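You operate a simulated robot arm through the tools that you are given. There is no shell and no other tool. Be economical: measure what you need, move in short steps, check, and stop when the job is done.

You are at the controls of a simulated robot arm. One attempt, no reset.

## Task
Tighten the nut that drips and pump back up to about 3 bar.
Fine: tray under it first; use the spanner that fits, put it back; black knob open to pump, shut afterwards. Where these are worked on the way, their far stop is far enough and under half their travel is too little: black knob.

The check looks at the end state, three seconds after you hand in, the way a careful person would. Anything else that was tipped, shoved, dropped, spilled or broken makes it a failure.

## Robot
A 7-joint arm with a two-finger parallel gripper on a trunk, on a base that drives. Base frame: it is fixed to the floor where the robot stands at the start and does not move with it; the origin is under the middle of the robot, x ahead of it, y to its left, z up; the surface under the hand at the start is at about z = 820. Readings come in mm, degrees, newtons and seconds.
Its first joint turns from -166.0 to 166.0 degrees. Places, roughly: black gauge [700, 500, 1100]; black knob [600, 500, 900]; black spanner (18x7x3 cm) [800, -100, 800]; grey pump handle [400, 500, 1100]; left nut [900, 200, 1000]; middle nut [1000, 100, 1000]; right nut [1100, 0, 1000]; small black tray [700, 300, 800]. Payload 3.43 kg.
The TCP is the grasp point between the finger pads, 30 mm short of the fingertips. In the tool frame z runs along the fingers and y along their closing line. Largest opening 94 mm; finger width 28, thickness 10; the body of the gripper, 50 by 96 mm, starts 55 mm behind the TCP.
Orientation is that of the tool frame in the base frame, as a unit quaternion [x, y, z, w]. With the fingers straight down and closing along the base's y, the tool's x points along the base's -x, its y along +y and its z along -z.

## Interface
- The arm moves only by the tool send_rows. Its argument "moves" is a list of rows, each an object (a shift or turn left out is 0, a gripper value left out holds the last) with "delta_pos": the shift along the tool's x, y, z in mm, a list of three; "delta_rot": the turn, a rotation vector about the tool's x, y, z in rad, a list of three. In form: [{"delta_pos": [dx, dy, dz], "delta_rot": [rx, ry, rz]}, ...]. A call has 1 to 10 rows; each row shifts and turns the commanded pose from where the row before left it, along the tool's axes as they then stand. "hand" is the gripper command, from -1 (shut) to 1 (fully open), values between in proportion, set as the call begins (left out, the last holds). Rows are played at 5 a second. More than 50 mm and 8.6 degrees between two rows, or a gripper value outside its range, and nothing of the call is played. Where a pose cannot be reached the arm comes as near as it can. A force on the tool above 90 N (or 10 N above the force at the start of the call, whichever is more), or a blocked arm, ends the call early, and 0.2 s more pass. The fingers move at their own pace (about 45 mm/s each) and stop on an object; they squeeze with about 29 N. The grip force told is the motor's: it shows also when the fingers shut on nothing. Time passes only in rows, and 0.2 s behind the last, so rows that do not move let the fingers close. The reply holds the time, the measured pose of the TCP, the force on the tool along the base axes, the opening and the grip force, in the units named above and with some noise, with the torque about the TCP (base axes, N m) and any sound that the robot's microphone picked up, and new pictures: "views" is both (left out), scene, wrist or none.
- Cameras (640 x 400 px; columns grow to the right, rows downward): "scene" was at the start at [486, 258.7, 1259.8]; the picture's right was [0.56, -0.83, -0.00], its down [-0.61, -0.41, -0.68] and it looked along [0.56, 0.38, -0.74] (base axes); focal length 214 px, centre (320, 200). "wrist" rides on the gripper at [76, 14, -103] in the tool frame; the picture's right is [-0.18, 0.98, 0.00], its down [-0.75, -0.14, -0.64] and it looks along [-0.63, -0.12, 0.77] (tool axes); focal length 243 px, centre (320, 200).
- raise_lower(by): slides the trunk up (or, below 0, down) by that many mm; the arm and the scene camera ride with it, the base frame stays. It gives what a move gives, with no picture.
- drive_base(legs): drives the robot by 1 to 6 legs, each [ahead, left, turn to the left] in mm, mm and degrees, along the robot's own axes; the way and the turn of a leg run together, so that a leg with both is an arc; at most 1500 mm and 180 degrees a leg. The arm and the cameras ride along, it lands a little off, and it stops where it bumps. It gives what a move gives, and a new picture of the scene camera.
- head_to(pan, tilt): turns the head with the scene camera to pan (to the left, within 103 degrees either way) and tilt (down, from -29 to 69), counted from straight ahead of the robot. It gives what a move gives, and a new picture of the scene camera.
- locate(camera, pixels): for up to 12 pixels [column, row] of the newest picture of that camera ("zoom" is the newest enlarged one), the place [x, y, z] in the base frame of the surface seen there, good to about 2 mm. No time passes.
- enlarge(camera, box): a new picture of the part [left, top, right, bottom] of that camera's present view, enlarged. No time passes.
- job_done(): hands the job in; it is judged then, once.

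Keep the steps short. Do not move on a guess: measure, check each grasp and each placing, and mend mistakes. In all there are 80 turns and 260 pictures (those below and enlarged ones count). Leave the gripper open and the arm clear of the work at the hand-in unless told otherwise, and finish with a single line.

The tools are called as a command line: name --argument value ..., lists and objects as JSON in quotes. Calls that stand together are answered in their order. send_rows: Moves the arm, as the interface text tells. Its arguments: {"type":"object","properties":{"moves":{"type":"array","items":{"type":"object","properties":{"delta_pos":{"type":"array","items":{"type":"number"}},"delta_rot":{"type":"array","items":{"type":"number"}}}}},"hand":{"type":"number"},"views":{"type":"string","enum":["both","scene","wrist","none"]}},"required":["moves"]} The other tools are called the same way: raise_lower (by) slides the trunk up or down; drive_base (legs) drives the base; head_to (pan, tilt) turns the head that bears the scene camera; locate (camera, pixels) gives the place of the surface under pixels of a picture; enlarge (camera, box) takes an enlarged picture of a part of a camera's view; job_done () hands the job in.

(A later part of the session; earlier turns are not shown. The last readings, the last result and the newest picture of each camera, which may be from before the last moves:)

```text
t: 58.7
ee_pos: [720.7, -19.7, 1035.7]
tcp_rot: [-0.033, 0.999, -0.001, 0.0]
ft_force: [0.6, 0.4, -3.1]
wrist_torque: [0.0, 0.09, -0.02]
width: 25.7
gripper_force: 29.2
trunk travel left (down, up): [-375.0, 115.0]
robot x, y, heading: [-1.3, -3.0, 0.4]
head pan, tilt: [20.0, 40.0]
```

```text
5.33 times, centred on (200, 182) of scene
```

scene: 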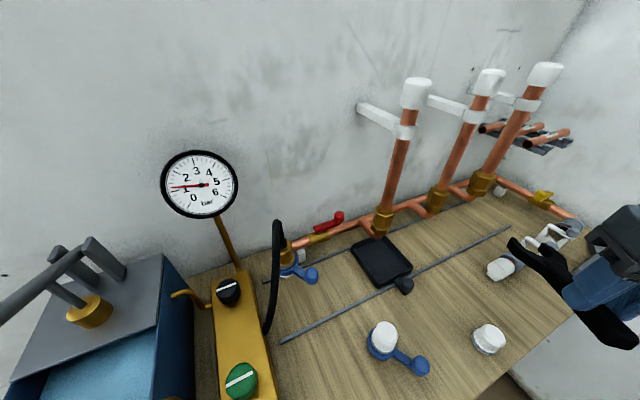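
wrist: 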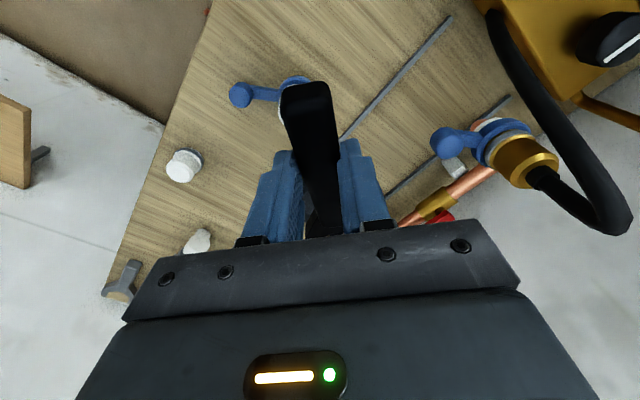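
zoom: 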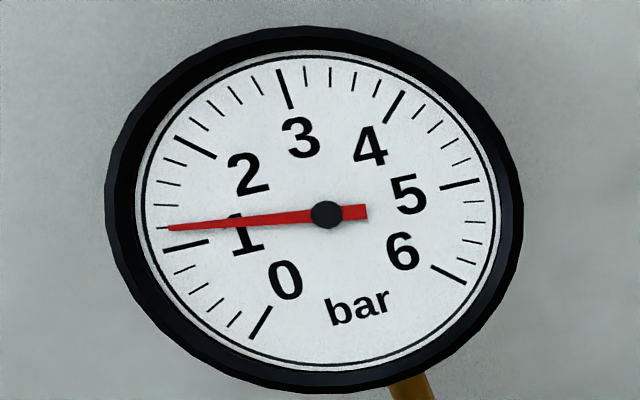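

No drops any more and the gauge holds 1.2 bar. The nut is tight. Now return the spanner: turn to its old direction (135°) above its place and measure the handle end in the grip.

send_rows --moves '[{"delta_pos": [-39, -29, 0]}, {"delta_pos": [-39, -29, 0]}, {"delta_rot": [0, 0, 0.142]}, {"delta_rot": [0, 0, 0.142]}, {"delta_rot": [0, 0, 0.142]}, {"delta_rot": [0, 0, 0.142]}, {"delta_rot": [0, 0, 0.142]}, {"delta_rot": [0, 0, 0.142]}, {}]' --views "both"

enlarge --camera "wrist" --box '[220, 70, 460, 250]'

locate --camera "zoom" --pixels '[[240, 40], [240, 55], [250, 100], [260, 150], [275, 220], [285, 280], [290, 330]]'

```text
t: 60.7
ee_pos: [802.0, -70.4, 1035.3]
tcp_rot: [0.384, 0.923, 0.0, 0.0]
ft_force: [-0.5, 0.4, -2.2]
wrist_torque: [0.1, 0.03, 0.0]
width: 25.7
gripper_force: 29.0
trunk travel left (down, up): [-375.0, 115.0]
robot x, y, heading: [-0.6, 0.4, 0.2]
head pan, tilt: [20.0, 40.0]
```

scene: 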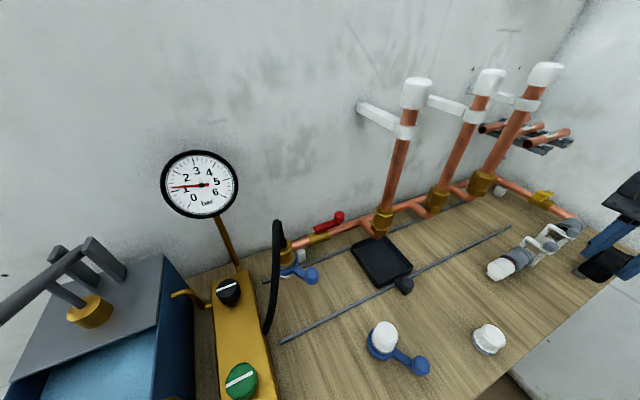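
wrist: 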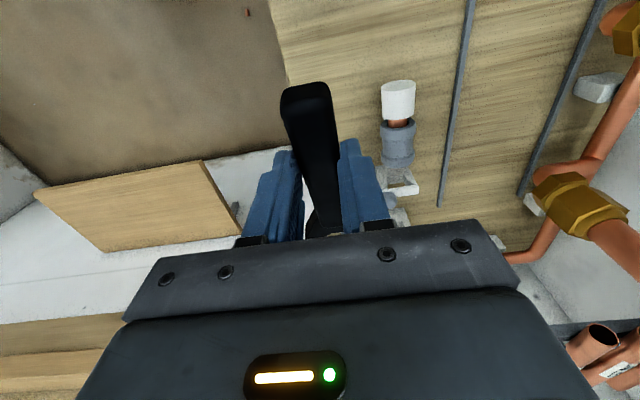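

```text
2.22 times, centred on (340, 160) of wrist
```

zoom: 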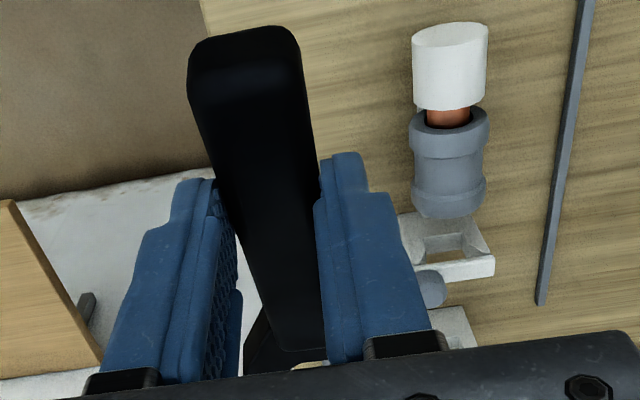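

```text
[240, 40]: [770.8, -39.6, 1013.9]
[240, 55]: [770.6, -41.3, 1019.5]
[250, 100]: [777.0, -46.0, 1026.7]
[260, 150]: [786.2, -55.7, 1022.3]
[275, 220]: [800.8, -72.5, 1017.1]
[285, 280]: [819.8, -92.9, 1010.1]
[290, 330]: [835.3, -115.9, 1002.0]
```

Handle end is right at its original place (a≈573 vs 575). Lower: head will touch first at TCP ≈ 892 and level the spanner.

send_rows --moves '[{"delta_pos": [0, 0, 40]}, {"delta_pos": [0, 0, 40]}, {"delta_pos": [0, 0, 30]}, {"delta_pos": [0, 0, 20]}, {"delta_pos": [0, 0, 10]}, {}]' --views "none"

send_rows --moves '[{"delta_pos": [0, 0, 4]}, {"delta_pos": [0, 0, 4]}, {"delta_pos": [0, 0, 4]}, {"delta_pos": [0, 0, 4]}]' --views "wrist"

```text
t: 62.1
ee_pos: [801.4, -71.9, 895.0]
tcp_rot: [0.384, 0.923, 0.0, 0.0]
ft_force: [-0.8, 0.1, -2.7]
wrist_torque: [0.05, 0.03, -0.02]
width: 25.7
gripper_force: 28.9
trunk travel left (down, up): [-375.0, 115.0]
robot x, y, heading: [-4.0, -0.4, -0.1]
head pan, tilt: [20.0, 40.0]
```

```text
t: 63.1
ee_pos: [801.4, -71.9, 880.9]
tcp_rot: [0.384, 0.923, 0.0, 0.0]
ft_force: [-1.7, 3.1, 5.8]
wrist_torque: [-0.5, -0.58, 0.08]
width: 25.7
gripper_force: 28.8
trunk travel left (down, up): [-375.0, 115.0]
robot x, y, heading: [1.9, -1.4, -0.1]
head pan, tilt: [20.0, 40.0]
```

wrist: 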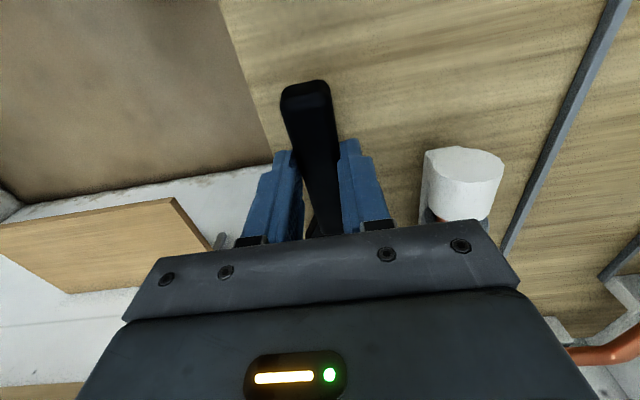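

The head touched and it is leveling under ~8 N. Continue down.

send_rows --moves '[{"delta_pos": [0, 0, 4]}, {"delta_pos": [0, 0, 4]}, {"delta_pos": [0, 0, 4]}, {"delta_pos": [0, 0, 3]}]' --views "none"

send_rows --moves '[{"delta_pos": [0, 0, 3]}, {"delta_pos": [0, 0, 2]}, {}]' --views "wrist"

locate --camera "wrist" --pixels '[[305, 92], [309, 120], [314, 150], [319, 180], [322, 210]]'

```text
t: 64.1
ee_pos: [800.4, -71.3, 864.2]
tcp_rot: [0.384, 0.923, 0.0, -0.001]
ft_force: [-2.0, 1.9, 5.3]
wrist_torque: [-0.58, -0.59, 0.05]
width: 25.7
gripper_force: 29.2
trunk travel left (down, up): [-375.0, 115.0]
robot x, y, heading: [-0.6, 2.7, 0.0]
head pan, tilt: [20.0, 40.0]
```

```text
t: 64.9
ee_pos: [801.4, -71.7, 860.1]
tcp_rot: [0.384, 0.923, 0.001, -0.001]
ft_force: [-2.8, 2.4, 9.5]
wrist_torque: [-0.5, -0.52, -0.02]
width: 25.5
gripper_force: 28.6
trunk travel left (down, up): [-375.0, 115.0]
robot x, y, heading: [0.2, 3.2, -0.2]
head pan, tilt: [20.0, 40.0]
```

wrist: 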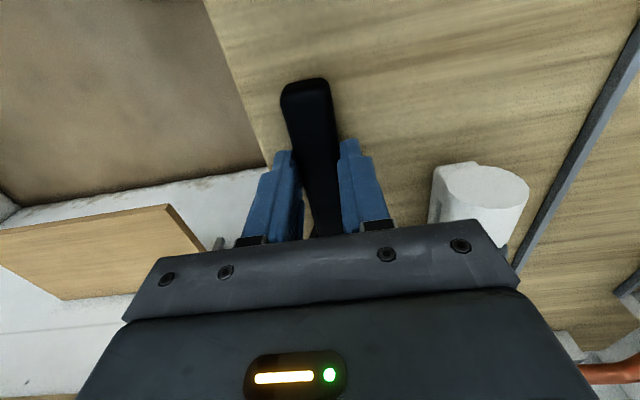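

```text
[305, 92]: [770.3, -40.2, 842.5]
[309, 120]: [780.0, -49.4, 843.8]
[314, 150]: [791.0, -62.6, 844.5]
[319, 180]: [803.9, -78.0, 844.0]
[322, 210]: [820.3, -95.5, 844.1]
```

The handle is level at z≈844 (was 842), handle end at (770,-40). Open and rise, then check.

send_rows --moves '[{}, {}, {}]' --hand 0.2 --views "none"

send_rows --moves '[{"delta_pos": [0, 0, -40]}, {"delta_pos": [0, 0, -45]}, {"delta_pos": [0, 0, -45]}, {}]' --views "wrist"

locate --camera "wrist" --pixels '[[305, 80], [313, 110], [322, 150], [330, 175], [315, 195], [353, 190]]'

head_to --pan 48 --tilt 45

```text
t: 65.7
ee_pos: [800.9, -71.5, 859.3]
tcp_rot: [0.384, 0.923, 0.0, 0.0]
ft_force: [0.1, 0.2, 0.5]
wrist_torque: [-0.02, 0.0, 0.01]
width: 56.7
gripper_force: 0.1
trunk travel left (down, up): [-375.0, 115.0]
robot x, y, heading: [0.9, 1.2, -0.1]
head pan, tilt: [20.0, 40.0]
```

```text
t: 66.7
ee_pos: [800.5, -71.9, 990.2]
tcp_rot: [0.383, 0.924, 0.0, 0.0]
ft_force: [-0.3, 0.2, -0.4]
wrist_torque: [-0.05, 0.01, 0.01]
width: 56.3
gripper_force: 0.0
trunk travel left (down, up): [-375.0, 115.0]
robot x, y, heading: [-1.8, 0.4, -0.2]
head pan, tilt: [20.0, 40.0]
```

wrist: 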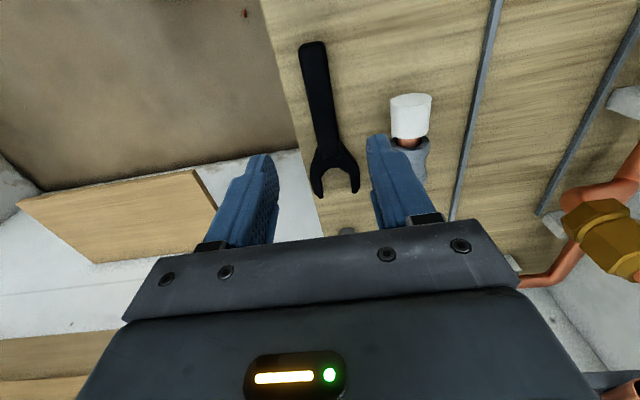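

```text
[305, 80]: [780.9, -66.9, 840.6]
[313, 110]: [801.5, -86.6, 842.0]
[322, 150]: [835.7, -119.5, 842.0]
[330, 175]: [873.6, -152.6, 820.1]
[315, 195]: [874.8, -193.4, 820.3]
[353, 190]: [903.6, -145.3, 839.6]
```

```text
t: 67.6
ee_pos: [801.2, -72.0, 988.6]
tcp_rot: [0.383, 0.924, 0.0, 0.0]
ft_force: [-0.8, -0.4, -0.1]
wrist_torque: [0.0, -0.01, 0.01]
width: 56.3
gripper_force: 0.1
trunk travel left (down, up): [-375.0, 115.0]
robot x, y, heading: [0.9, -0.1, 0.1]
head pan, tilt: [48.0, 45.0]
```

scene: 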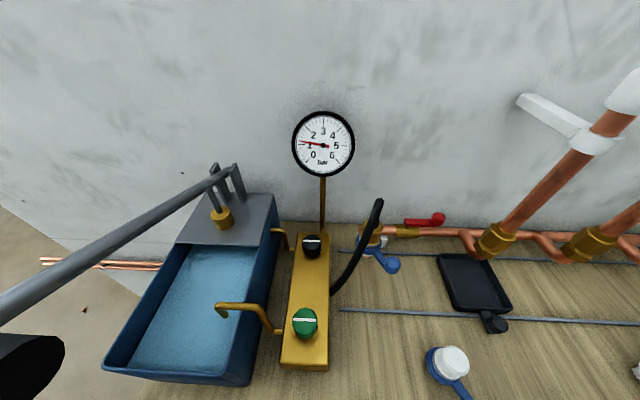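

Spanner is back in its place. Next the pump: zoom on the knobs, the pump handle and locate them.

enlarge --camera "scene" --box '[260, 215, 360, 345]'

locate --camera "zoom" --pixels '[[285, 65], [285, 85], [260, 75], [315, 72], [275, 320], [300, 200], [290, 110], [345, 70], [310, 115], [240, 315], [310, 320]]'

head_to --pan 75 --tilt 45

```text
3.08 times, centred on (310, 280) of scene
```

zoom: 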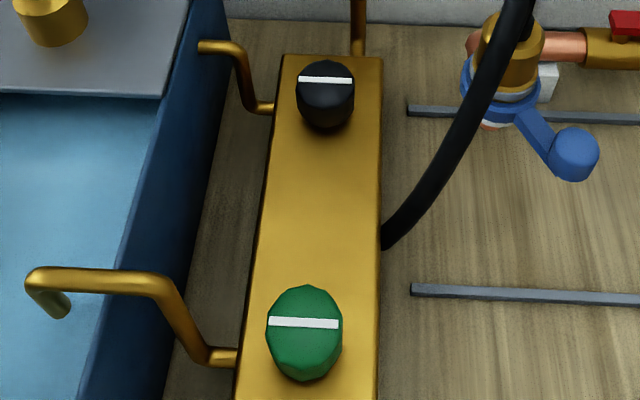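

```text
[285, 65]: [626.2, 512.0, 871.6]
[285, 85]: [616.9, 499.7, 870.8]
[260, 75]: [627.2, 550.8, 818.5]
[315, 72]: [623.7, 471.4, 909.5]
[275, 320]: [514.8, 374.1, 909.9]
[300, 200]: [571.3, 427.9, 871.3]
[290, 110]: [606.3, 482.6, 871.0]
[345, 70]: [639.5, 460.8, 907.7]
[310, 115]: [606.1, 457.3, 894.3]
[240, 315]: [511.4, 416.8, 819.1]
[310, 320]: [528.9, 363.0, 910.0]
```

```text
t: 68.5
ee_pos: [802.0, -72.6, 988.7]
tcp_rot: [0.383, 0.924, 0.0, 0.0]
ft_force: [0.0, 0.0, 1.1]
wrist_torque: [-0.03, 0.01, -0.02]
width: 56.2
gripper_force: 0.1
trunk travel left (down, up): [-375.0, 115.0]
robot x, y, heading: [-1.3, 0.8, -0.1]
head pan, tilt: [75.0, 45.0]
```

scene: 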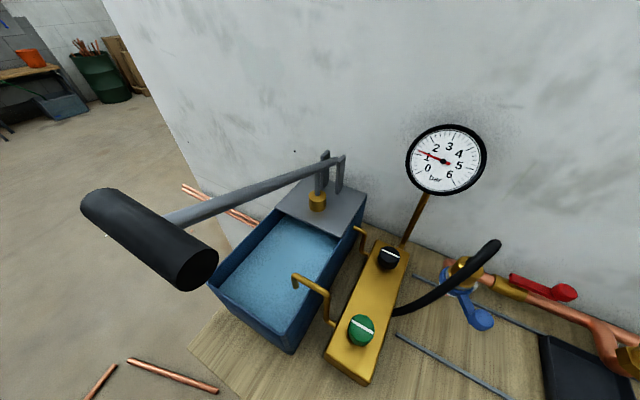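

locate --camera "scene" --pixels '[[100, 205], [150, 235], [195, 265], [165, 215], [250, 187], [320, 165], [318, 200], [85, 195], [200, 285], [325, 155]]'

enlarge --camera "scene" --box '[60, 130, 380, 330]'

enlarge --camera "scene" --box '[340, 220, 440, 290]'

locate --camera "zoom" --pixels '[[255, 195], [350, 205], [300, 195], [300, 215], [270, 215], [340, 225], [302, 178], [300, 225], [252, 210], [352, 220]]'

```text
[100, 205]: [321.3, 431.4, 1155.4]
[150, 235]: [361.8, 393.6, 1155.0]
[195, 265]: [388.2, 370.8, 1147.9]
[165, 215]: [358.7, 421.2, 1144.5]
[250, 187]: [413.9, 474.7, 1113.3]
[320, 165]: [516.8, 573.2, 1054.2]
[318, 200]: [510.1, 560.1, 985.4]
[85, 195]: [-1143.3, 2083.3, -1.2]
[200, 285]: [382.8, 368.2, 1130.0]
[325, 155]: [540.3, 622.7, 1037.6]
```

```text
2.00 times, centred on (220, 230) of scene
```

zoom: 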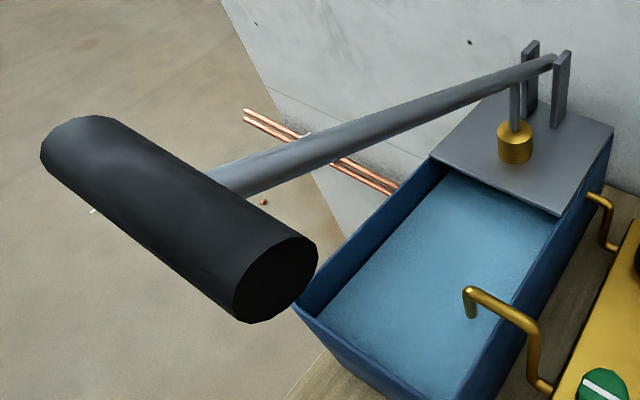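

```text
5.71 times, centred on (390, 255) of scene
```

zoom: 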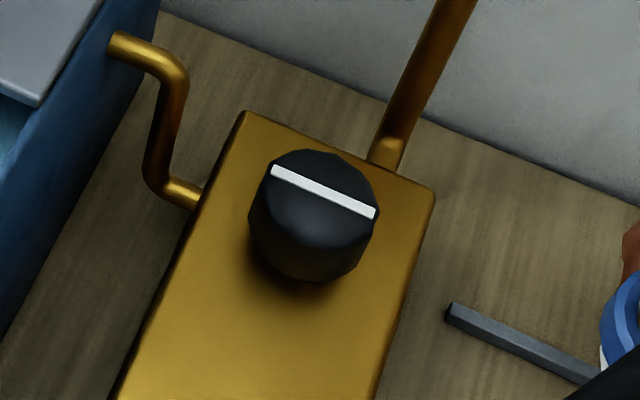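

```text
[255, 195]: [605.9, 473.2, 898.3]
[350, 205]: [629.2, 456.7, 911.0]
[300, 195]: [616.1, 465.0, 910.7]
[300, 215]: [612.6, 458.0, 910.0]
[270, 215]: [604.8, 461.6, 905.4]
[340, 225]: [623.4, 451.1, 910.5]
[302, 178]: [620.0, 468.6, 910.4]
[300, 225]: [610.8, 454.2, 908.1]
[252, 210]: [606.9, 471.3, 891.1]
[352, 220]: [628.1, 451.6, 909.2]
```

Locate the gauge stem, which passes near the knob, to plan the grip.

enlarge --camera "scene" --box '[350, 180, 470, 290]'

locate --camera "zoom" --pixels '[[325, 220], [340, 170], [355, 120], [380, 60], [385, 45], [225, 285], [262, 303], [345, 265], [440, 290], [480, 250], [530, 225], [590, 300]]'

```text
3.64 times, centred on (410, 235) of scene
```

zoom: 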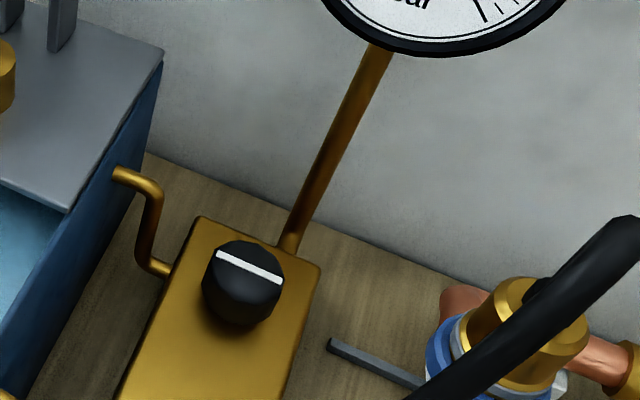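

```text
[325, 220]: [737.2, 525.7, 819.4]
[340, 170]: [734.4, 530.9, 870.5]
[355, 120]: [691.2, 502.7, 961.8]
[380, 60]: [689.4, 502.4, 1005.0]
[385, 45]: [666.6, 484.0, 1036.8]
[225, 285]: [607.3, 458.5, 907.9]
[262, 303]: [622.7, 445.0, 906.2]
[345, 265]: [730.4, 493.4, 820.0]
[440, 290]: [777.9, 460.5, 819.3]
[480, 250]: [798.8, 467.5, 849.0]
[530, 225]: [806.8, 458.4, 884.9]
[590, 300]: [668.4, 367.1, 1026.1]
```

Gauge face is only ~48 mm behind the knob axis, so I'll lean the hand 15° back from the wall when gripping the knob. First move up and across to a staging place at about (600,400,1100).

send_rows --moves '[{"delta_pos": [28.4, -28.4, -22.2]}, {"delta_pos": [28.4, -28.4, -22.2]}, {"delta_pos": [28.4, -28.4, -22.2]}, {"delta_pos": [28.4, -28.4, -22.2]}, {"delta_pos": [28.4, -28.4, -22.2]}, {"delta_pos": [33.3, 33.3, 0]}, {"delta_pos": [33.3, 33.3, 0]}, {"delta_pos": [33.3, 33.3, 0]}, {"delta_pos": [33.3, 33.3, 0]}, {"delta_pos": [33.3, 33.3, 0]}]' --views "none"

send_rows --moves '[{"delta_pos": [33.3, 33.3, 0]}, {"delta_pos": [33.3, 33.3, 0]}, {"delta_pos": [33.3, 33.3, 0]}, {"delta_pos": [33.3, 33.3, 0]}, {"delta_pos": [33.3, 33.3, 0]}, {"delta_rot": [0, 0, -0.1428]}, {"delta_rot": [0, 0, -0.1428]}, {"delta_rot": [0, 0, -0.1428]}, {"delta_rot": [0, 0, -0.1428]}, {}]' --views "scene"

```text
t: 70.8
ee_pos: [600.7, 162.9, 1099.5]
tcp_rot: [0.385, 0.923, -0.001, 0.001]
ft_force: [-0.1, 0.7, -0.5]
wrist_torque: [0.08, -0.04, 0.04]
width: 56.4
gripper_force: 0.0
trunk travel left (down, up): [-375.0, 115.0]
robot x, y, heading: [0.4, 5.2, 0.0]
head pan, tilt: [75.0, 45.0]
```

```text
t: 73.0
ee_pos: [601.1, 399.6, 1100.6]
tcp_rot: [0.107, 0.994, -0.001, -0.001]
ft_force: [0.4, -0.4, -0.4]
wrist_torque: [0.02, 0.04, -0.03]
width: 56.3
gripper_force: 0.0
trunk travel left (down, up): [-375.0, 115.0]
robot x, y, heading: [-0.6, -0.3, 0.3]
head pan, tilt: [75.0, 45.0]
```

scene: 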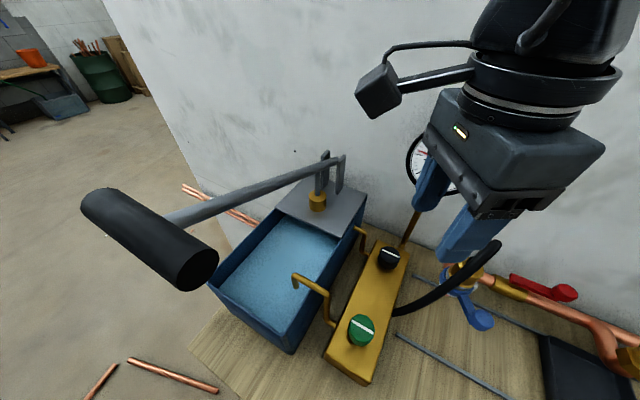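

Turn to face 180°, lean 15°, open to ~70 mm and come above the black knob.

send_rows --moves '[{"delta_rot": [0, 0, -0.107]}, {"delta_rot": [0, 0, -0.108]}, {"delta_rot": [0, -0.131, 0]}, {"delta_rot": [0, -0.131, 0]}, {"delta_pos": [3.2, 20.3, 38.8]}, {"delta_pos": [3.2, 20.3, 38.8]}, {"delta_pos": [3.2, 20.3, 38.8]}, {}]' --hand 0.5 --views "both"

enlarge --camera "wrist" --box '[240, 50, 440, 240]'

```text
t: 74.8
ee_pos: [622.1, 461.7, 985.7]
tcp_rot: [0.001, 0.991, -0.001, 0.131]
ft_force: [-0.4, -0.9, 0.3]
wrist_torque: [0.01, -0.04, 0.02]
width: 70.2
gripper_force: 0.0
trunk travel left (down, up): [-375.0, 115.0]
robot x, y, heading: [-2.2, -1.1, 0.1]
head pan, tilt: [75.0, 45.0]
```

scene: 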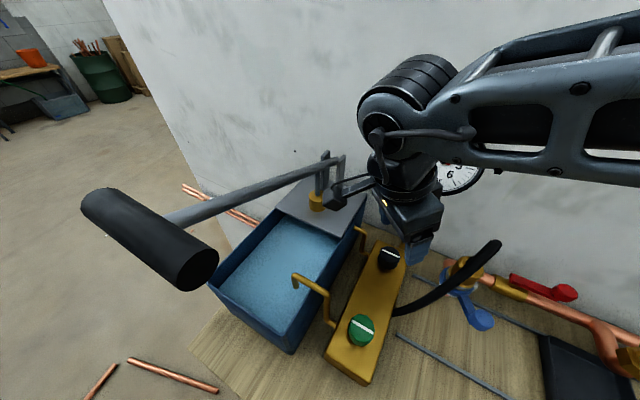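
wrist: 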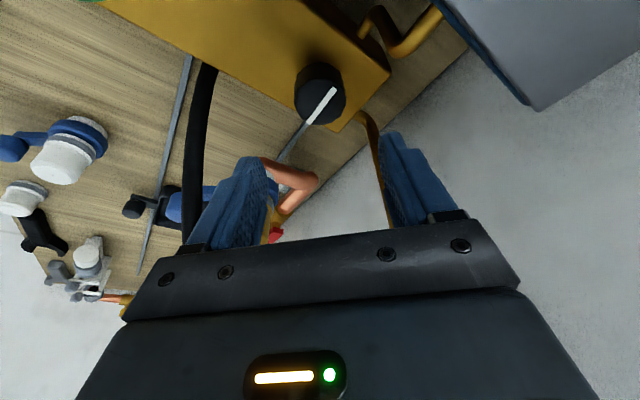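

```text
2.11 times, centred on (340, 145) of wrist
```

zoom: 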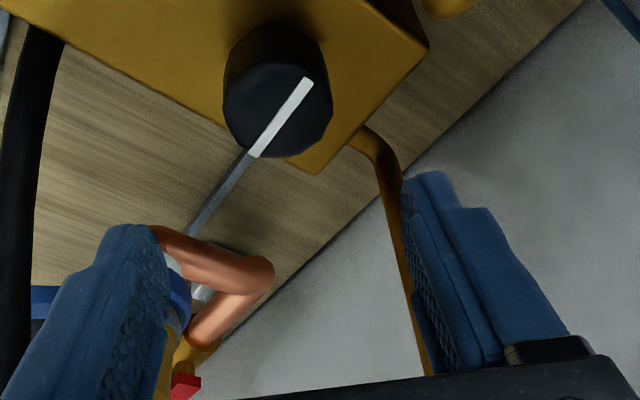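

locate --camera "zoom" --pixels '[[307, 85], [257, 152], [283, 117], [230, 100], [328, 105], [275, 152], [265, 70], [300, 72], [250, 130], [310, 135]]'

```text
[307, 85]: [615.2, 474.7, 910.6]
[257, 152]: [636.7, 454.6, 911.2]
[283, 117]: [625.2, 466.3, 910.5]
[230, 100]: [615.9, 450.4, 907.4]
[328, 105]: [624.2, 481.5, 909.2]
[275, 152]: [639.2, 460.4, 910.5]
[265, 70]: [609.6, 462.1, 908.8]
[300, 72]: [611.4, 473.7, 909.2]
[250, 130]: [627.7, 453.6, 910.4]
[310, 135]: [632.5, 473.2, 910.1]
```

Knob centre (625,465), top 910. Descend over it to z≈911 and close.

send_rows --moves '[{"delta_pos": [5.5, 1.2, 24.4]}, {"delta_pos": [5.5, 1.2, 24.4]}, {"delta_pos": [5.5, 1.1, 24.4]}, {}]' --views "wrist"

send_rows --moves '[{}, {}, {}, {}]' --hand -1 --views "scene"

enlarge --camera "scene" --box '[330, 120, 490, 290]'

```text
t: 75.8
ee_pos: [625.6, 466.6, 910.4]
tcp_rot: [0.0, 0.991, 0.0, 0.131]
ft_force: [0.2, 0.4, 0.0]
wrist_torque: [-0.03, 0.0, -0.04]
width: 70.9
gripper_force: 0.1
trunk travel left (down, up): [-375.0, 115.0]
robot x, y, heading: [1.2, -0.1, 0.2]
head pan, tilt: [75.0, 45.0]
```

wrist: 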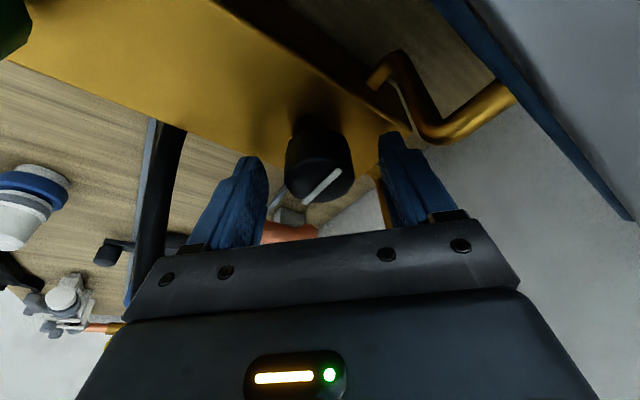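

```text
t: 76.8
ee_pos: [624.3, 463.4, 911.4]
tcp_rot: [0.001, 0.991, 0.0, 0.131]
ft_force: [1.1, 1.0, -1.1]
wrist_torque: [0.0, -0.04, -0.01]
width: 37.3
gripper_force: 44.9
trunk travel left (down, up): [-375.0, 115.0]
robot x, y, heading: [0.5, 1.7, 0.1]
head pan, tilt: [75.0, 45.0]
```

scene: 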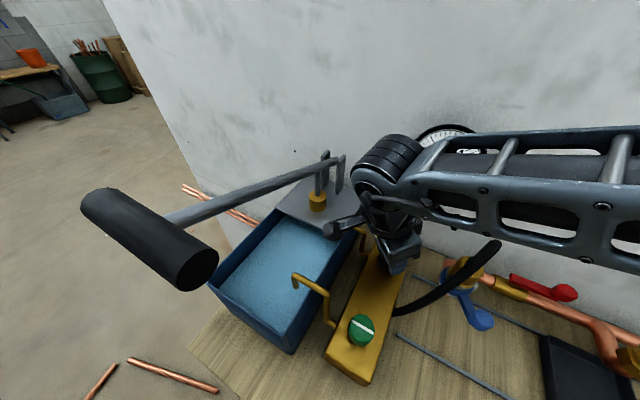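

```text
2.35 times, centred on (410, 205) of scene
```

zoom: 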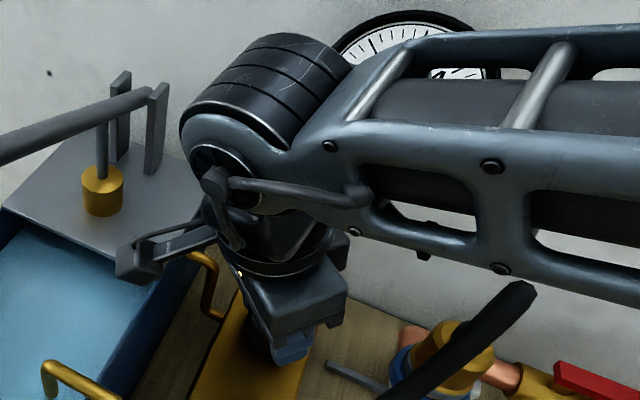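

Gripped the knob (37 mm). Try a small counter-clockwise turn (11°) to feel which way it moves.

send_rows --moves '[{"delta_rot": [-0.013, 0, -0.0483]}, {"delta_rot": [-0.013, 0, -0.0483]}, {"delta_rot": [-0.013, 0, -0.0483]}, {"delta_rot": [-0.013, 0, -0.0483]}]' --views "wrist"

enlarge --camera "wrist" --box '[260, 100, 400, 230]'

```text
t: 77.8
ee_pos: [624.6, 464.9, 911.1]
tcp_rot: [-0.1, 0.986, 0.013, 0.13]
ft_force: [-3.2, -0.1, 1.9]
wrist_torque: [-0.08, 0.0, 0.0]
width: 37.2
gripper_force: 45.0
trunk travel left (down, up): [-375.0, 115.0]
robot x, y, heading: [3.3, -2.5, -0.1]
head pan, tilt: [75.0, 45.0]
```

wrist: 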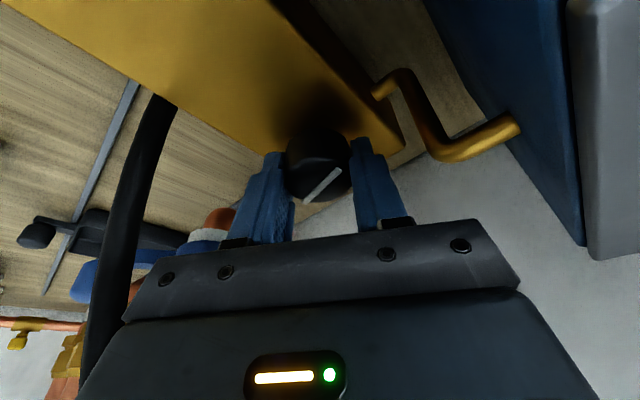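

```text
3.08 times, centred on (330, 165) of wrist
```

zoom: 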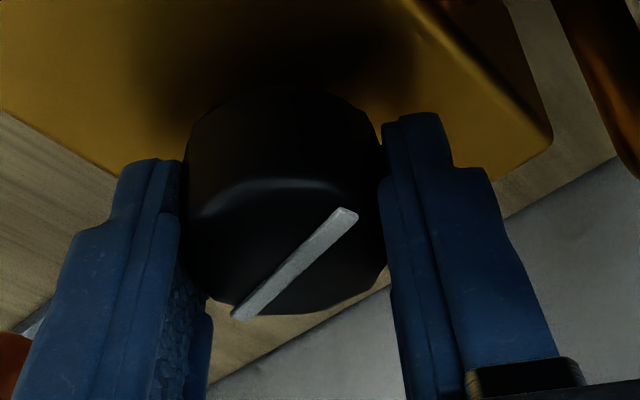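

The knob turns with the hand, freely. Continue counter-clockwise.

send_rows --moves '[{"delta_rot": [-0.026, 0, -0.0966]}, {"delta_rot": [-0.026, 0, -0.0966]}, {"delta_rot": [-0.026, 0, -0.0966]}, {"delta_rot": [-0.026, 0, -0.0966]}, {"delta_rot": [-0.026, 0, -0.0966]}, {"delta_rot": [-0.026, 0, -0.0966]}, {"delta_rot": [-0.026, 0, -0.0966]}]' --views "both"

```text
t: 79.3
ee_pos: [623.9, 464.6, 910.4]
tcp_rot: [-0.431, 0.893, 0.056, 0.118]
ft_force: [-6.0, -2.3, 5.8]
wrist_torque: [-0.24, 0.01, 0.01]
width: 37.2
gripper_force: 44.2
trunk travel left (down, up): [-375.0, 115.0]
robot x, y, heading: [1.9, 2.4, 0.1]
head pan, tilt: [75.0, 45.0]
```

scene: 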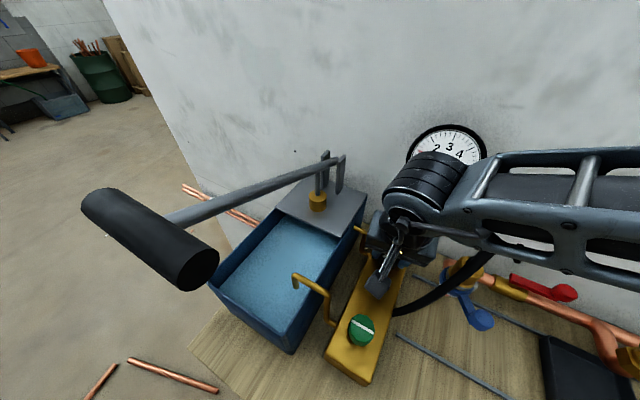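
wrist: 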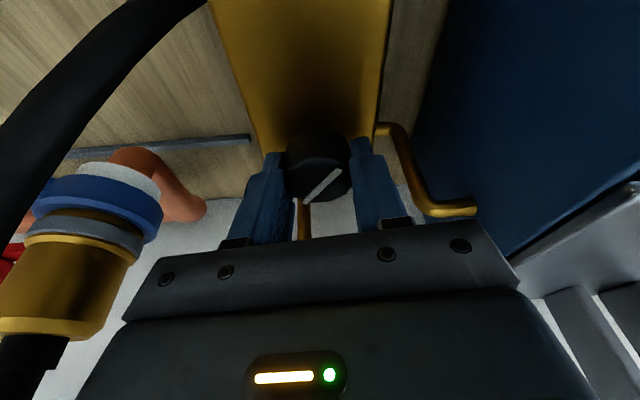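

send_rows --moves '[{"delta_rot": [-0.026, 0, -0.0966]}, {"delta_rot": [-0.026, 0, -0.0966]}, {"delta_rot": [-0.026, 0, -0.0966]}, {"delta_rot": [-0.026, 0, -0.0966]}]' --views "both"

send_rows --moves '[{"delta_rot": [-0.026, 0, -0.0966]}, {"delta_rot": [-0.026, 0, -0.0966]}, {}]' --views "wrist"

```text
t: 80.3
ee_pos: [626.4, 464.3, 910.5]
tcp_rot: [-0.6, 0.789, 0.08, 0.103]
ft_force: [-7.4, -1.3, 3.3]
wrist_torque: [0.11, 0.13, -0.04]
width: 37.4
gripper_force: 44.9
trunk travel left (down, up): [-375.0, 115.0]
robot x, y, heading: [1.9, -1.1, 0.0]
head pan, tilt: [75.0, 45.0]
```

scene: 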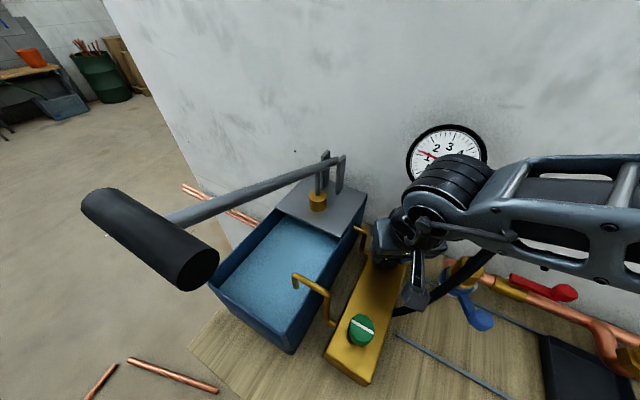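
wrist: 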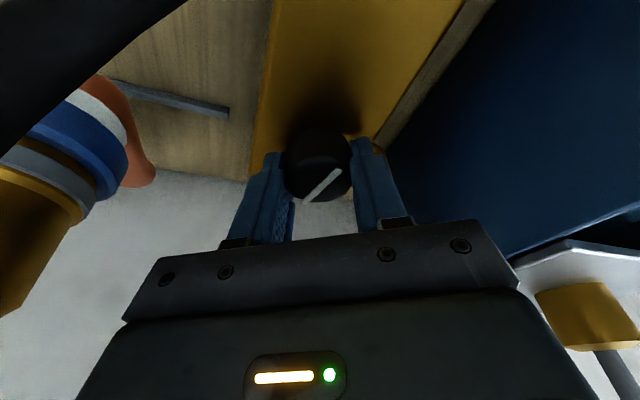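

```text
t: 81.2
ee_pos: [625.8, 463.6, 910.9]
tcp_rot: [-0.676, 0.725, 0.09, 0.095]
ft_force: [-6.8, 1.5, 4.1]
wrist_torque: [-0.14, 0.14, -0.04]
width: 37.2
gripper_force: 45.4
trunk travel left (down, up): [-375.0, 115.0]
robot x, y, heading: [-2.2, -2.3, -0.1]
head pan, tilt: [75.0, 45.0]
```

wrist: 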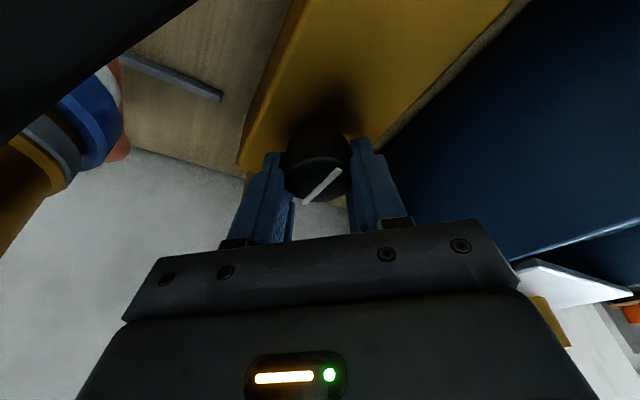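

Turned ~86°. Feel for the stop with a few more degrees.

send_rows --moves '[{"delta_rot": [-0.013, 0, -0.0483]}, {"delta_rot": [-0.013, 0, -0.0483]}, {}]' --views "scene"

enlarge --camera "scene" --box '[350, 120, 510, 330]'

```text
t: 82.0
ee_pos: [625.7, 464.5, 910.4]
tcp_rot: [0.71, -0.692, -0.095, -0.09]
ft_force: [-6.4, 2.9, 3.0]
wrist_torque: [-0.16, 0.37, -0.66]
width: 37.5
gripper_force: 45.1
trunk travel left (down, up): [-375.0, 115.0]
robot x, y, heading: [-1.0, 1.3, 0.2]
head pan, tilt: [75.0, 45.0]
```

scene: 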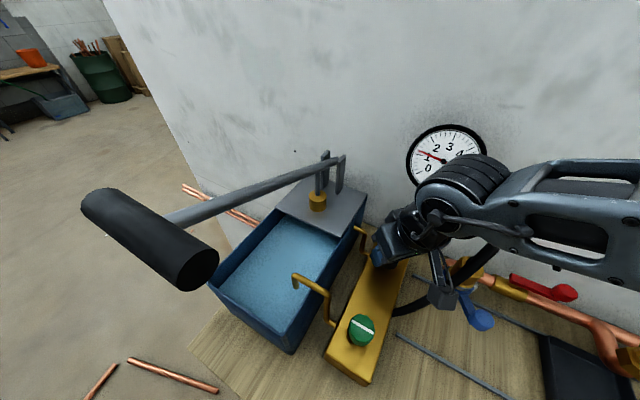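

```text
1.90 times, centred on (430, 225) of scene
```

zoom: 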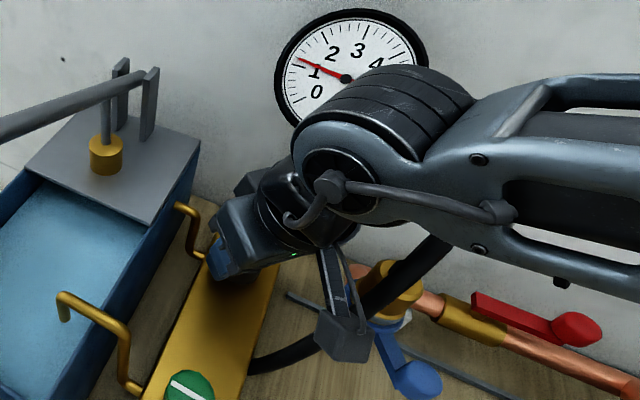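

Stop felt at 90° (‑0.66 Nm): the black knob is open. Release, swing the open hand back around the knob, then rise.

send_rows --moves '[{}, {}, {}]' --hand 0.5 --views "none"

send_rows --moves '[{"delta_rot": [0.0362, 0, 0.135]}, {"delta_rot": [0.0362, 0, 0.135]}, {"delta_rot": [0.0362, 0, 0.135]}, {"delta_rot": [0.0362, 0, 0.135]}, {"delta_rot": [0.0362, 0, 0.135]}, {"delta_rot": [0.0362, 0, 0.135]}, {"delta_rot": [0.0362, 0, 0.135]}, {"delta_rot": [0.0362, 0, 0.135]}, {"delta_rot": [0.0362, 0, 0.135]}, {"delta_rot": [0.0362, 0, 0.135]}]' --views "none"

send_rows --moves '[{"delta_rot": [0.0362, 0, 0.135]}, {"delta_pos": [0, 0, -35]}, {"delta_pos": [0, 0, -40]}, {}]' --views "wrist"

```text
t: 82.8
ee_pos: [626.2, 464.3, 909.9]
tcp_rot: [0.711, -0.691, -0.094, -0.091]
ft_force: [-0.6, -0.4, 0.9]
wrist_torque: [0.01, -0.01, -0.02]
width: 70.4
gripper_force: 0.1
trunk travel left (down, up): [-375.0, 115.0]
robot x, y, heading: [1.8, 0.2, -0.1]
head pan, tilt: [75.0, 45.0]
```

```text
t: 85.0
ee_pos: [625.4, 464.9, 910.3]
tcp_rot: [-0.099, 0.987, 0.014, 0.129]
ft_force: [0.2, 0.1, -0.7]
wrist_torque: [-0.02, -0.01, 0.02]
width: 70.4
gripper_force: 0.1
trunk travel left (down, up): [-375.0, 115.0]
robot x, y, heading: [-2.2, 2.6, 0.0]
head pan, tilt: [75.0, 45.0]
```

```text
t: 86.0
ee_pos: [606.2, 462.7, 982.9]
tcp_rot: [-0.031, 0.991, 0.005, 0.129]
ft_force: [0.3, 1.0, -0.4]
wrist_torque: [0.0, -0.02, 0.0]
width: 70.4
gripper_force: 0.0
trunk travel left (down, up): [-375.0, 115.0]
robot x, y, heading: [-0.1, -1.1, 0.1]
head pan, tilt: [75.0, 45.0]
```

wrist: 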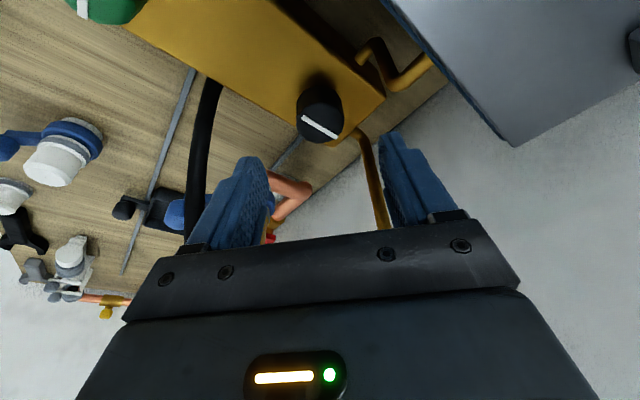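

The black knob's mark now lies along the manifold: open. Now measure the pump lever rod accurately.

head_to --pan 70 --tilt 40

enlarge --camera "scene" --box '[60, 110, 380, 310]'

```text
t: 86.6
ee_pos: [606.6, 462.7, 982.4]
tcp_rot: [-0.03, 0.991, 0.005, 0.13]
ft_force: [-0.3, -0.8, -0.9]
wrist_torque: [0.0, 0.02, -0.02]
width: 70.4
gripper_force: 0.1
trunk travel left (down, up): [-375.0, 115.0]
robot x, y, heading: [-0.8, -0.6, -0.1]
head pan, tilt: [70.0, 40.0]
```

scene: 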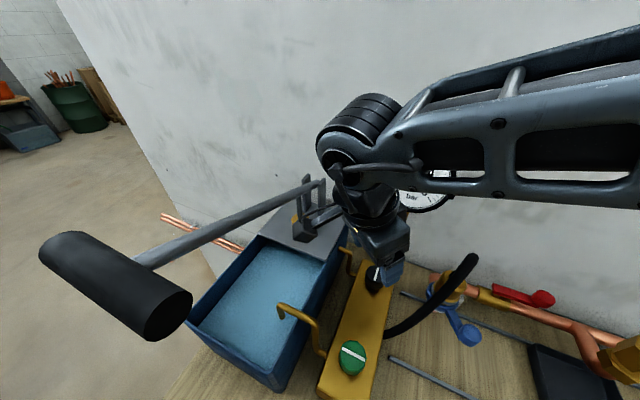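

```text
2.00 times, centred on (220, 210) of scene
```

zoom: 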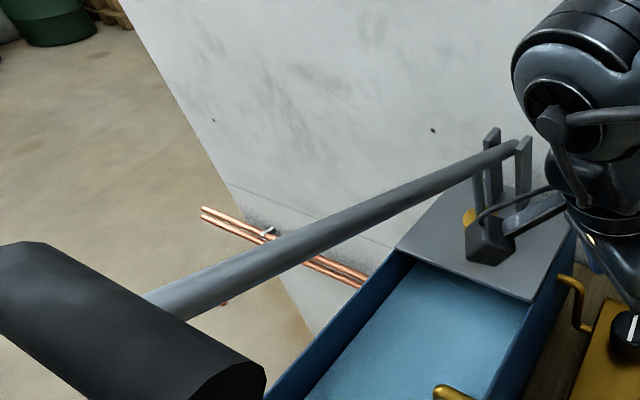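

locate --camera "zoom" --pixels '[[180, 295], [200, 280], [215, 287], [195, 272], [250, 260], [300, 238], [350, 216], [400, 195], [450, 170], [90, 310], [190, 355], [20, 260]]'

```text
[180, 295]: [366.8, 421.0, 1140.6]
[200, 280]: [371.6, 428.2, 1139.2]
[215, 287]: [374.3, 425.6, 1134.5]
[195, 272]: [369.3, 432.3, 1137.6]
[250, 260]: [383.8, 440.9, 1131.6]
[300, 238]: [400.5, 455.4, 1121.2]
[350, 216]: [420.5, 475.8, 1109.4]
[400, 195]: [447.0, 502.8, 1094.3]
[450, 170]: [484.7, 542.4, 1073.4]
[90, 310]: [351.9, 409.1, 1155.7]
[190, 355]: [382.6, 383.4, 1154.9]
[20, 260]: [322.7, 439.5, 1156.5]
```

Rod axis: y = x+57, z≈1113 at x≈398, slope 22°. I'll grip the rod near (398,455). First rise clear of gauge and hose, straighten the hand, turn to 225°.

send_rows --moves '[{"delta_pos": [-10.4, -15, -38.6]}, {"delta_pos": [-10.4, -15, -38.6]}, {"delta_pos": [-10.4, -15, -38.6]}, {"delta_pos": [-10.4, -15, -38.6]}, {"delta_rot": [0, 0.131, 0]}, {"delta_rot": [0, 0.131, 0]}, {"delta_pos": [0, 0, -40]}, {"delta_pos": [0, 0, -40]}, {"delta_pos": [0, 0, -35]}, {}]' --views "none"

send_rows --moves '[{"delta_rot": [0, 0, -0.145]}, {"delta_rot": [0, 0, -0.145]}, {"delta_rot": [0, 0, -0.145]}, {"delta_rot": [0, 0, -0.145]}, {"delta_rot": [0, 0, -0.145]}, {}]' --views "scene"

```text
t: 88.8
ee_pos: [610.1, 402.9, 1258.3]
tcp_rot: [-0.031, 1.0, 0.001, -0.001]
ft_force: [-0.7, -0.7, 0.9]
wrist_torque: [-0.01, 0.02, 0.0]
width: 70.6
gripper_force: 0.0
trunk travel left (down, up): [-375.0, 115.0]
robot x, y, heading: [0.4, -0.3, 0.1]
head pan, tilt: [70.0, 40.0]
```

```text
t: 90.2
ee_pos: [610.4, 402.8, 1257.8]
tcp_rot: [-0.385, 0.923, 0.001, 0.0]
ft_force: [0.0, -0.4, 1.1]
wrist_torque: [0.0, -0.01, 0.0]
width: 70.6
gripper_force: 0.1
trunk travel left (down, up): [-375.0, 115.0]
robot x, y, heading: [2.7, -2.6, -0.0]
head pan, tilt: [70.0, 40.0]
```

scene: 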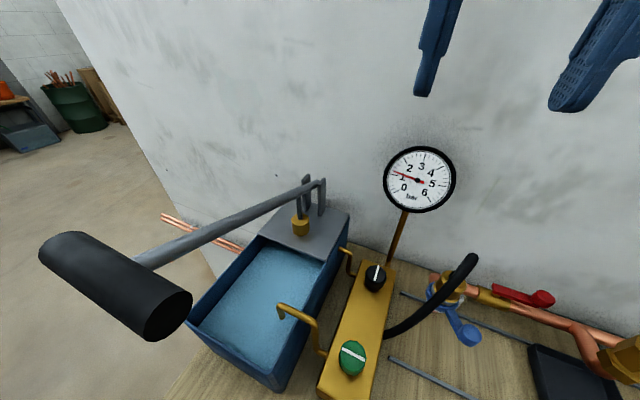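

Move over the rod: to (398,455,1258).

send_rows --moves '[{"delta_pos": [22.6, 37.6, 0]}, {"delta_pos": [22.6, 37.6, 0]}, {"delta_pos": [22.6, 37.6, 0]}, {"delta_pos": [22.6, 37.6, 0]}, {"delta_pos": [22.6, 37.6, 0]}, {}]' --views "both"

```text
t: 91.6
ee_pos: [396.8, 455.2, 1258.7]
tcp_rot: [-0.384, 0.923, 0.0, -0.001]
ft_force: [0.0, 0.0, -0.3]
wrist_torque: [0.02, -0.01, 0.01]
width: 70.9
gripper_force: 0.0
trunk travel left (down, up): [-375.0, 115.0]
robot x, y, heading: [-0.7, -0.4, -0.2]
head pan, tilt: [70.0, 40.0]
```

scene: 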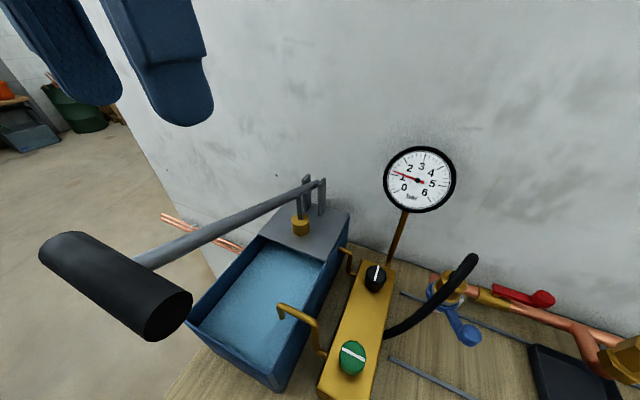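
wrist: 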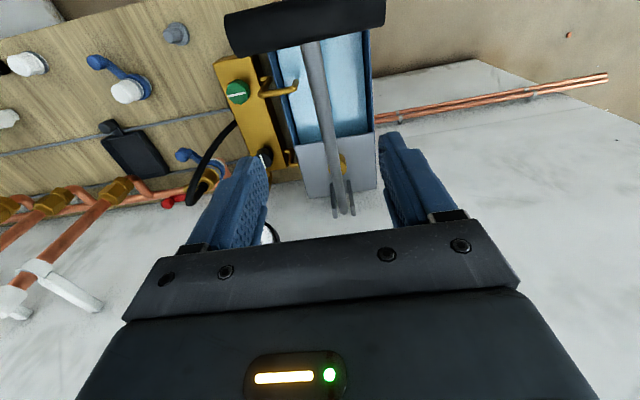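

Rod lies between the fingers. Verify its lateral place, then descend.

locate --camera "wrist" --pixels '[[312, 60], [318, 90], [324, 120], [331, 150], [338, 185], [270, 35], [350, 20]]'

send_rows --moves '[{"delta_pos": [0, 0, 40]}, {"delta_pos": [0, 0, 40]}, {"delta_pos": [0, 0, 25]}, {}]' --views "both"

```text
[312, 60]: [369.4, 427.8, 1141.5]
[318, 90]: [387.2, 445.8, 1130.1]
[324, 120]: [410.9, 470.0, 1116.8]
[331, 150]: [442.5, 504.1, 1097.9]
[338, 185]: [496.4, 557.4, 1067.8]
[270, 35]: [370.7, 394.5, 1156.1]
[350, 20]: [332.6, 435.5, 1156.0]
```

```text
t: 92.6
ee_pos: [397.4, 455.3, 1153.5]
tcp_rot: [-0.384, 0.924, 0.001, -0.001]
ft_force: [-0.4, 0.3, -1.2]
wrist_torque: [-0.02, 0.04, 0.01]
width: 70.6
gripper_force: 0.1
trunk travel left (down, up): [-375.0, 115.0]
robot x, y, heading: [-2.6, -0.2, -0.1]
head pan, tilt: [70.0, 40.0]
```

scene: 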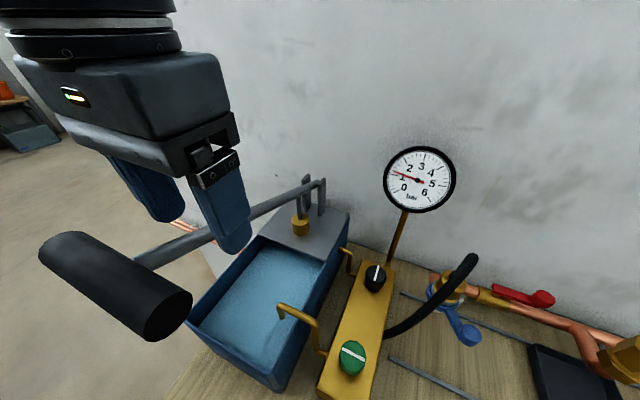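
wrist: 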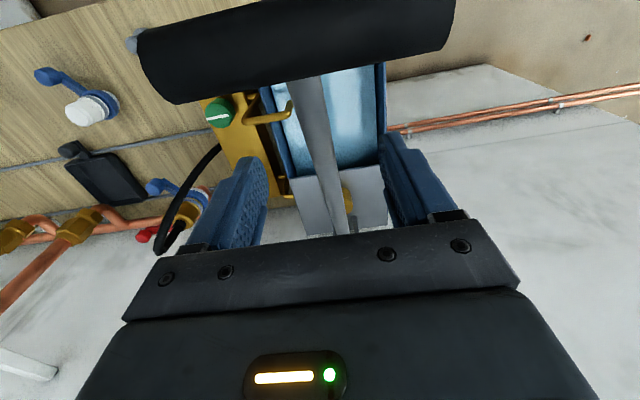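

Lateral matches. Descend 33 mm and grip the rod.

send_rows --moves '[{"delta_pos": [0, 0, 17]}, {"delta_pos": [0, 0, 16]}, {}]' --views "none"

send_rows --moves '[{}, {}, {}, {}, {}]' --hand -1 --views "both"

```text
t: 93.4
ee_pos: [397.6, 455.6, 1120.2]
tcp_rot: [-0.384, 0.923, 0.001, 0.0]
ft_force: [-0.7, 0.3, -0.1]
wrist_torque: [0.01, 0.02, 0.01]
width: 70.5
gripper_force: 0.0
trunk travel left (down, up): [-375.0, 115.0]
robot x, y, heading: [0.5, -0.3, 0.1]
head pan, tilt: [70.0, 40.0]
```

```text
t: 94.6
ee_pos: [396.7, 455.8, 1119.7]
tcp_rot: [-0.383, 0.924, 0.001, -0.001]
ft_force: [-11.0, 12.6, -2.7]
wrist_torque: [0.08, -0.14, -0.17]
width: 19.7
gripper_force: 44.8
trunk travel left (down, up): [-375.0, 115.0]
robot x, y, heading: [0.8, -0.9, 0.0]
head pan, tilt: [70.0, 40.0]
```

scene: 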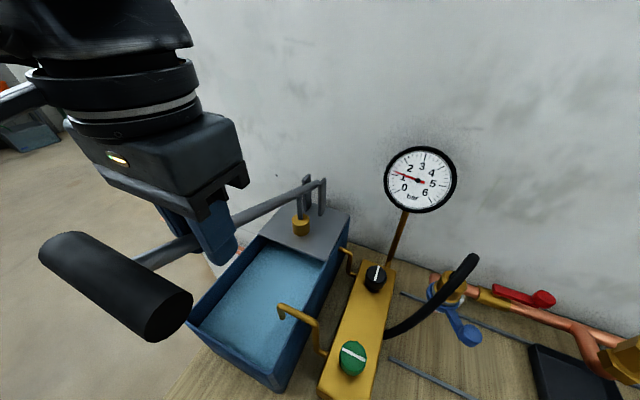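
wrist: 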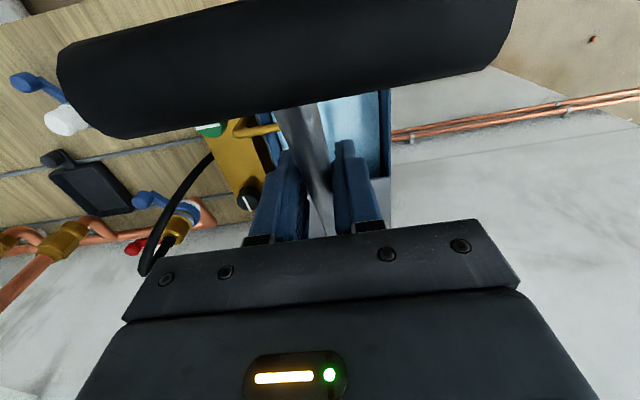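

Gripped (19.7 mm) with a side preload of 17 N; ease it 1.5 mm and start the first down stroke (arc about the rear pivot, ~200 mm away).

send_rows --moves '[{"delta_pos": [0, 1.5, 0]}, {"delta_pos": [2.6, 0, 7.6]}, {"delta_pos": [2.6, 0, 7.6]}, {"delta_pos": [1.8, 0, 6.8]}, {"delta_pos": [1.8, 0, 6.8]}, {}]' --views "scene"

```text
t: 96.0
ee_pos: [391.1, 450.8, 1092.2]
tcp_rot: [-0.384, 0.924, 0.001, 0.0]
ft_force: [-0.7, 0.7, 7.4]
wrist_torque: [1.0, -0.99, 0.1]
width: 19.9
gripper_force: 45.2
trunk travel left (down, up): [-375.0, 115.0]
robot x, y, heading: [-1.9, -0.3, -0.2]
head pan, tilt: [70.0, 40.0]
```

scene: 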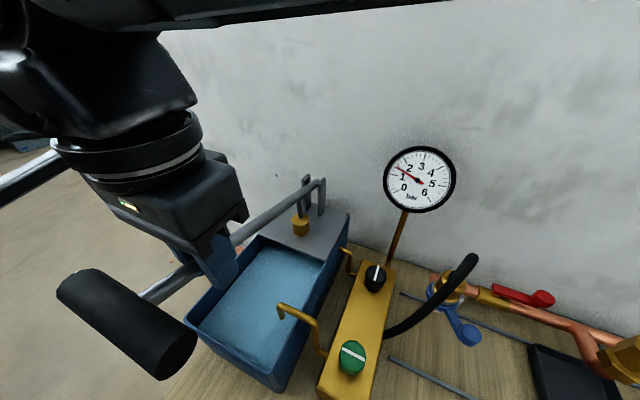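

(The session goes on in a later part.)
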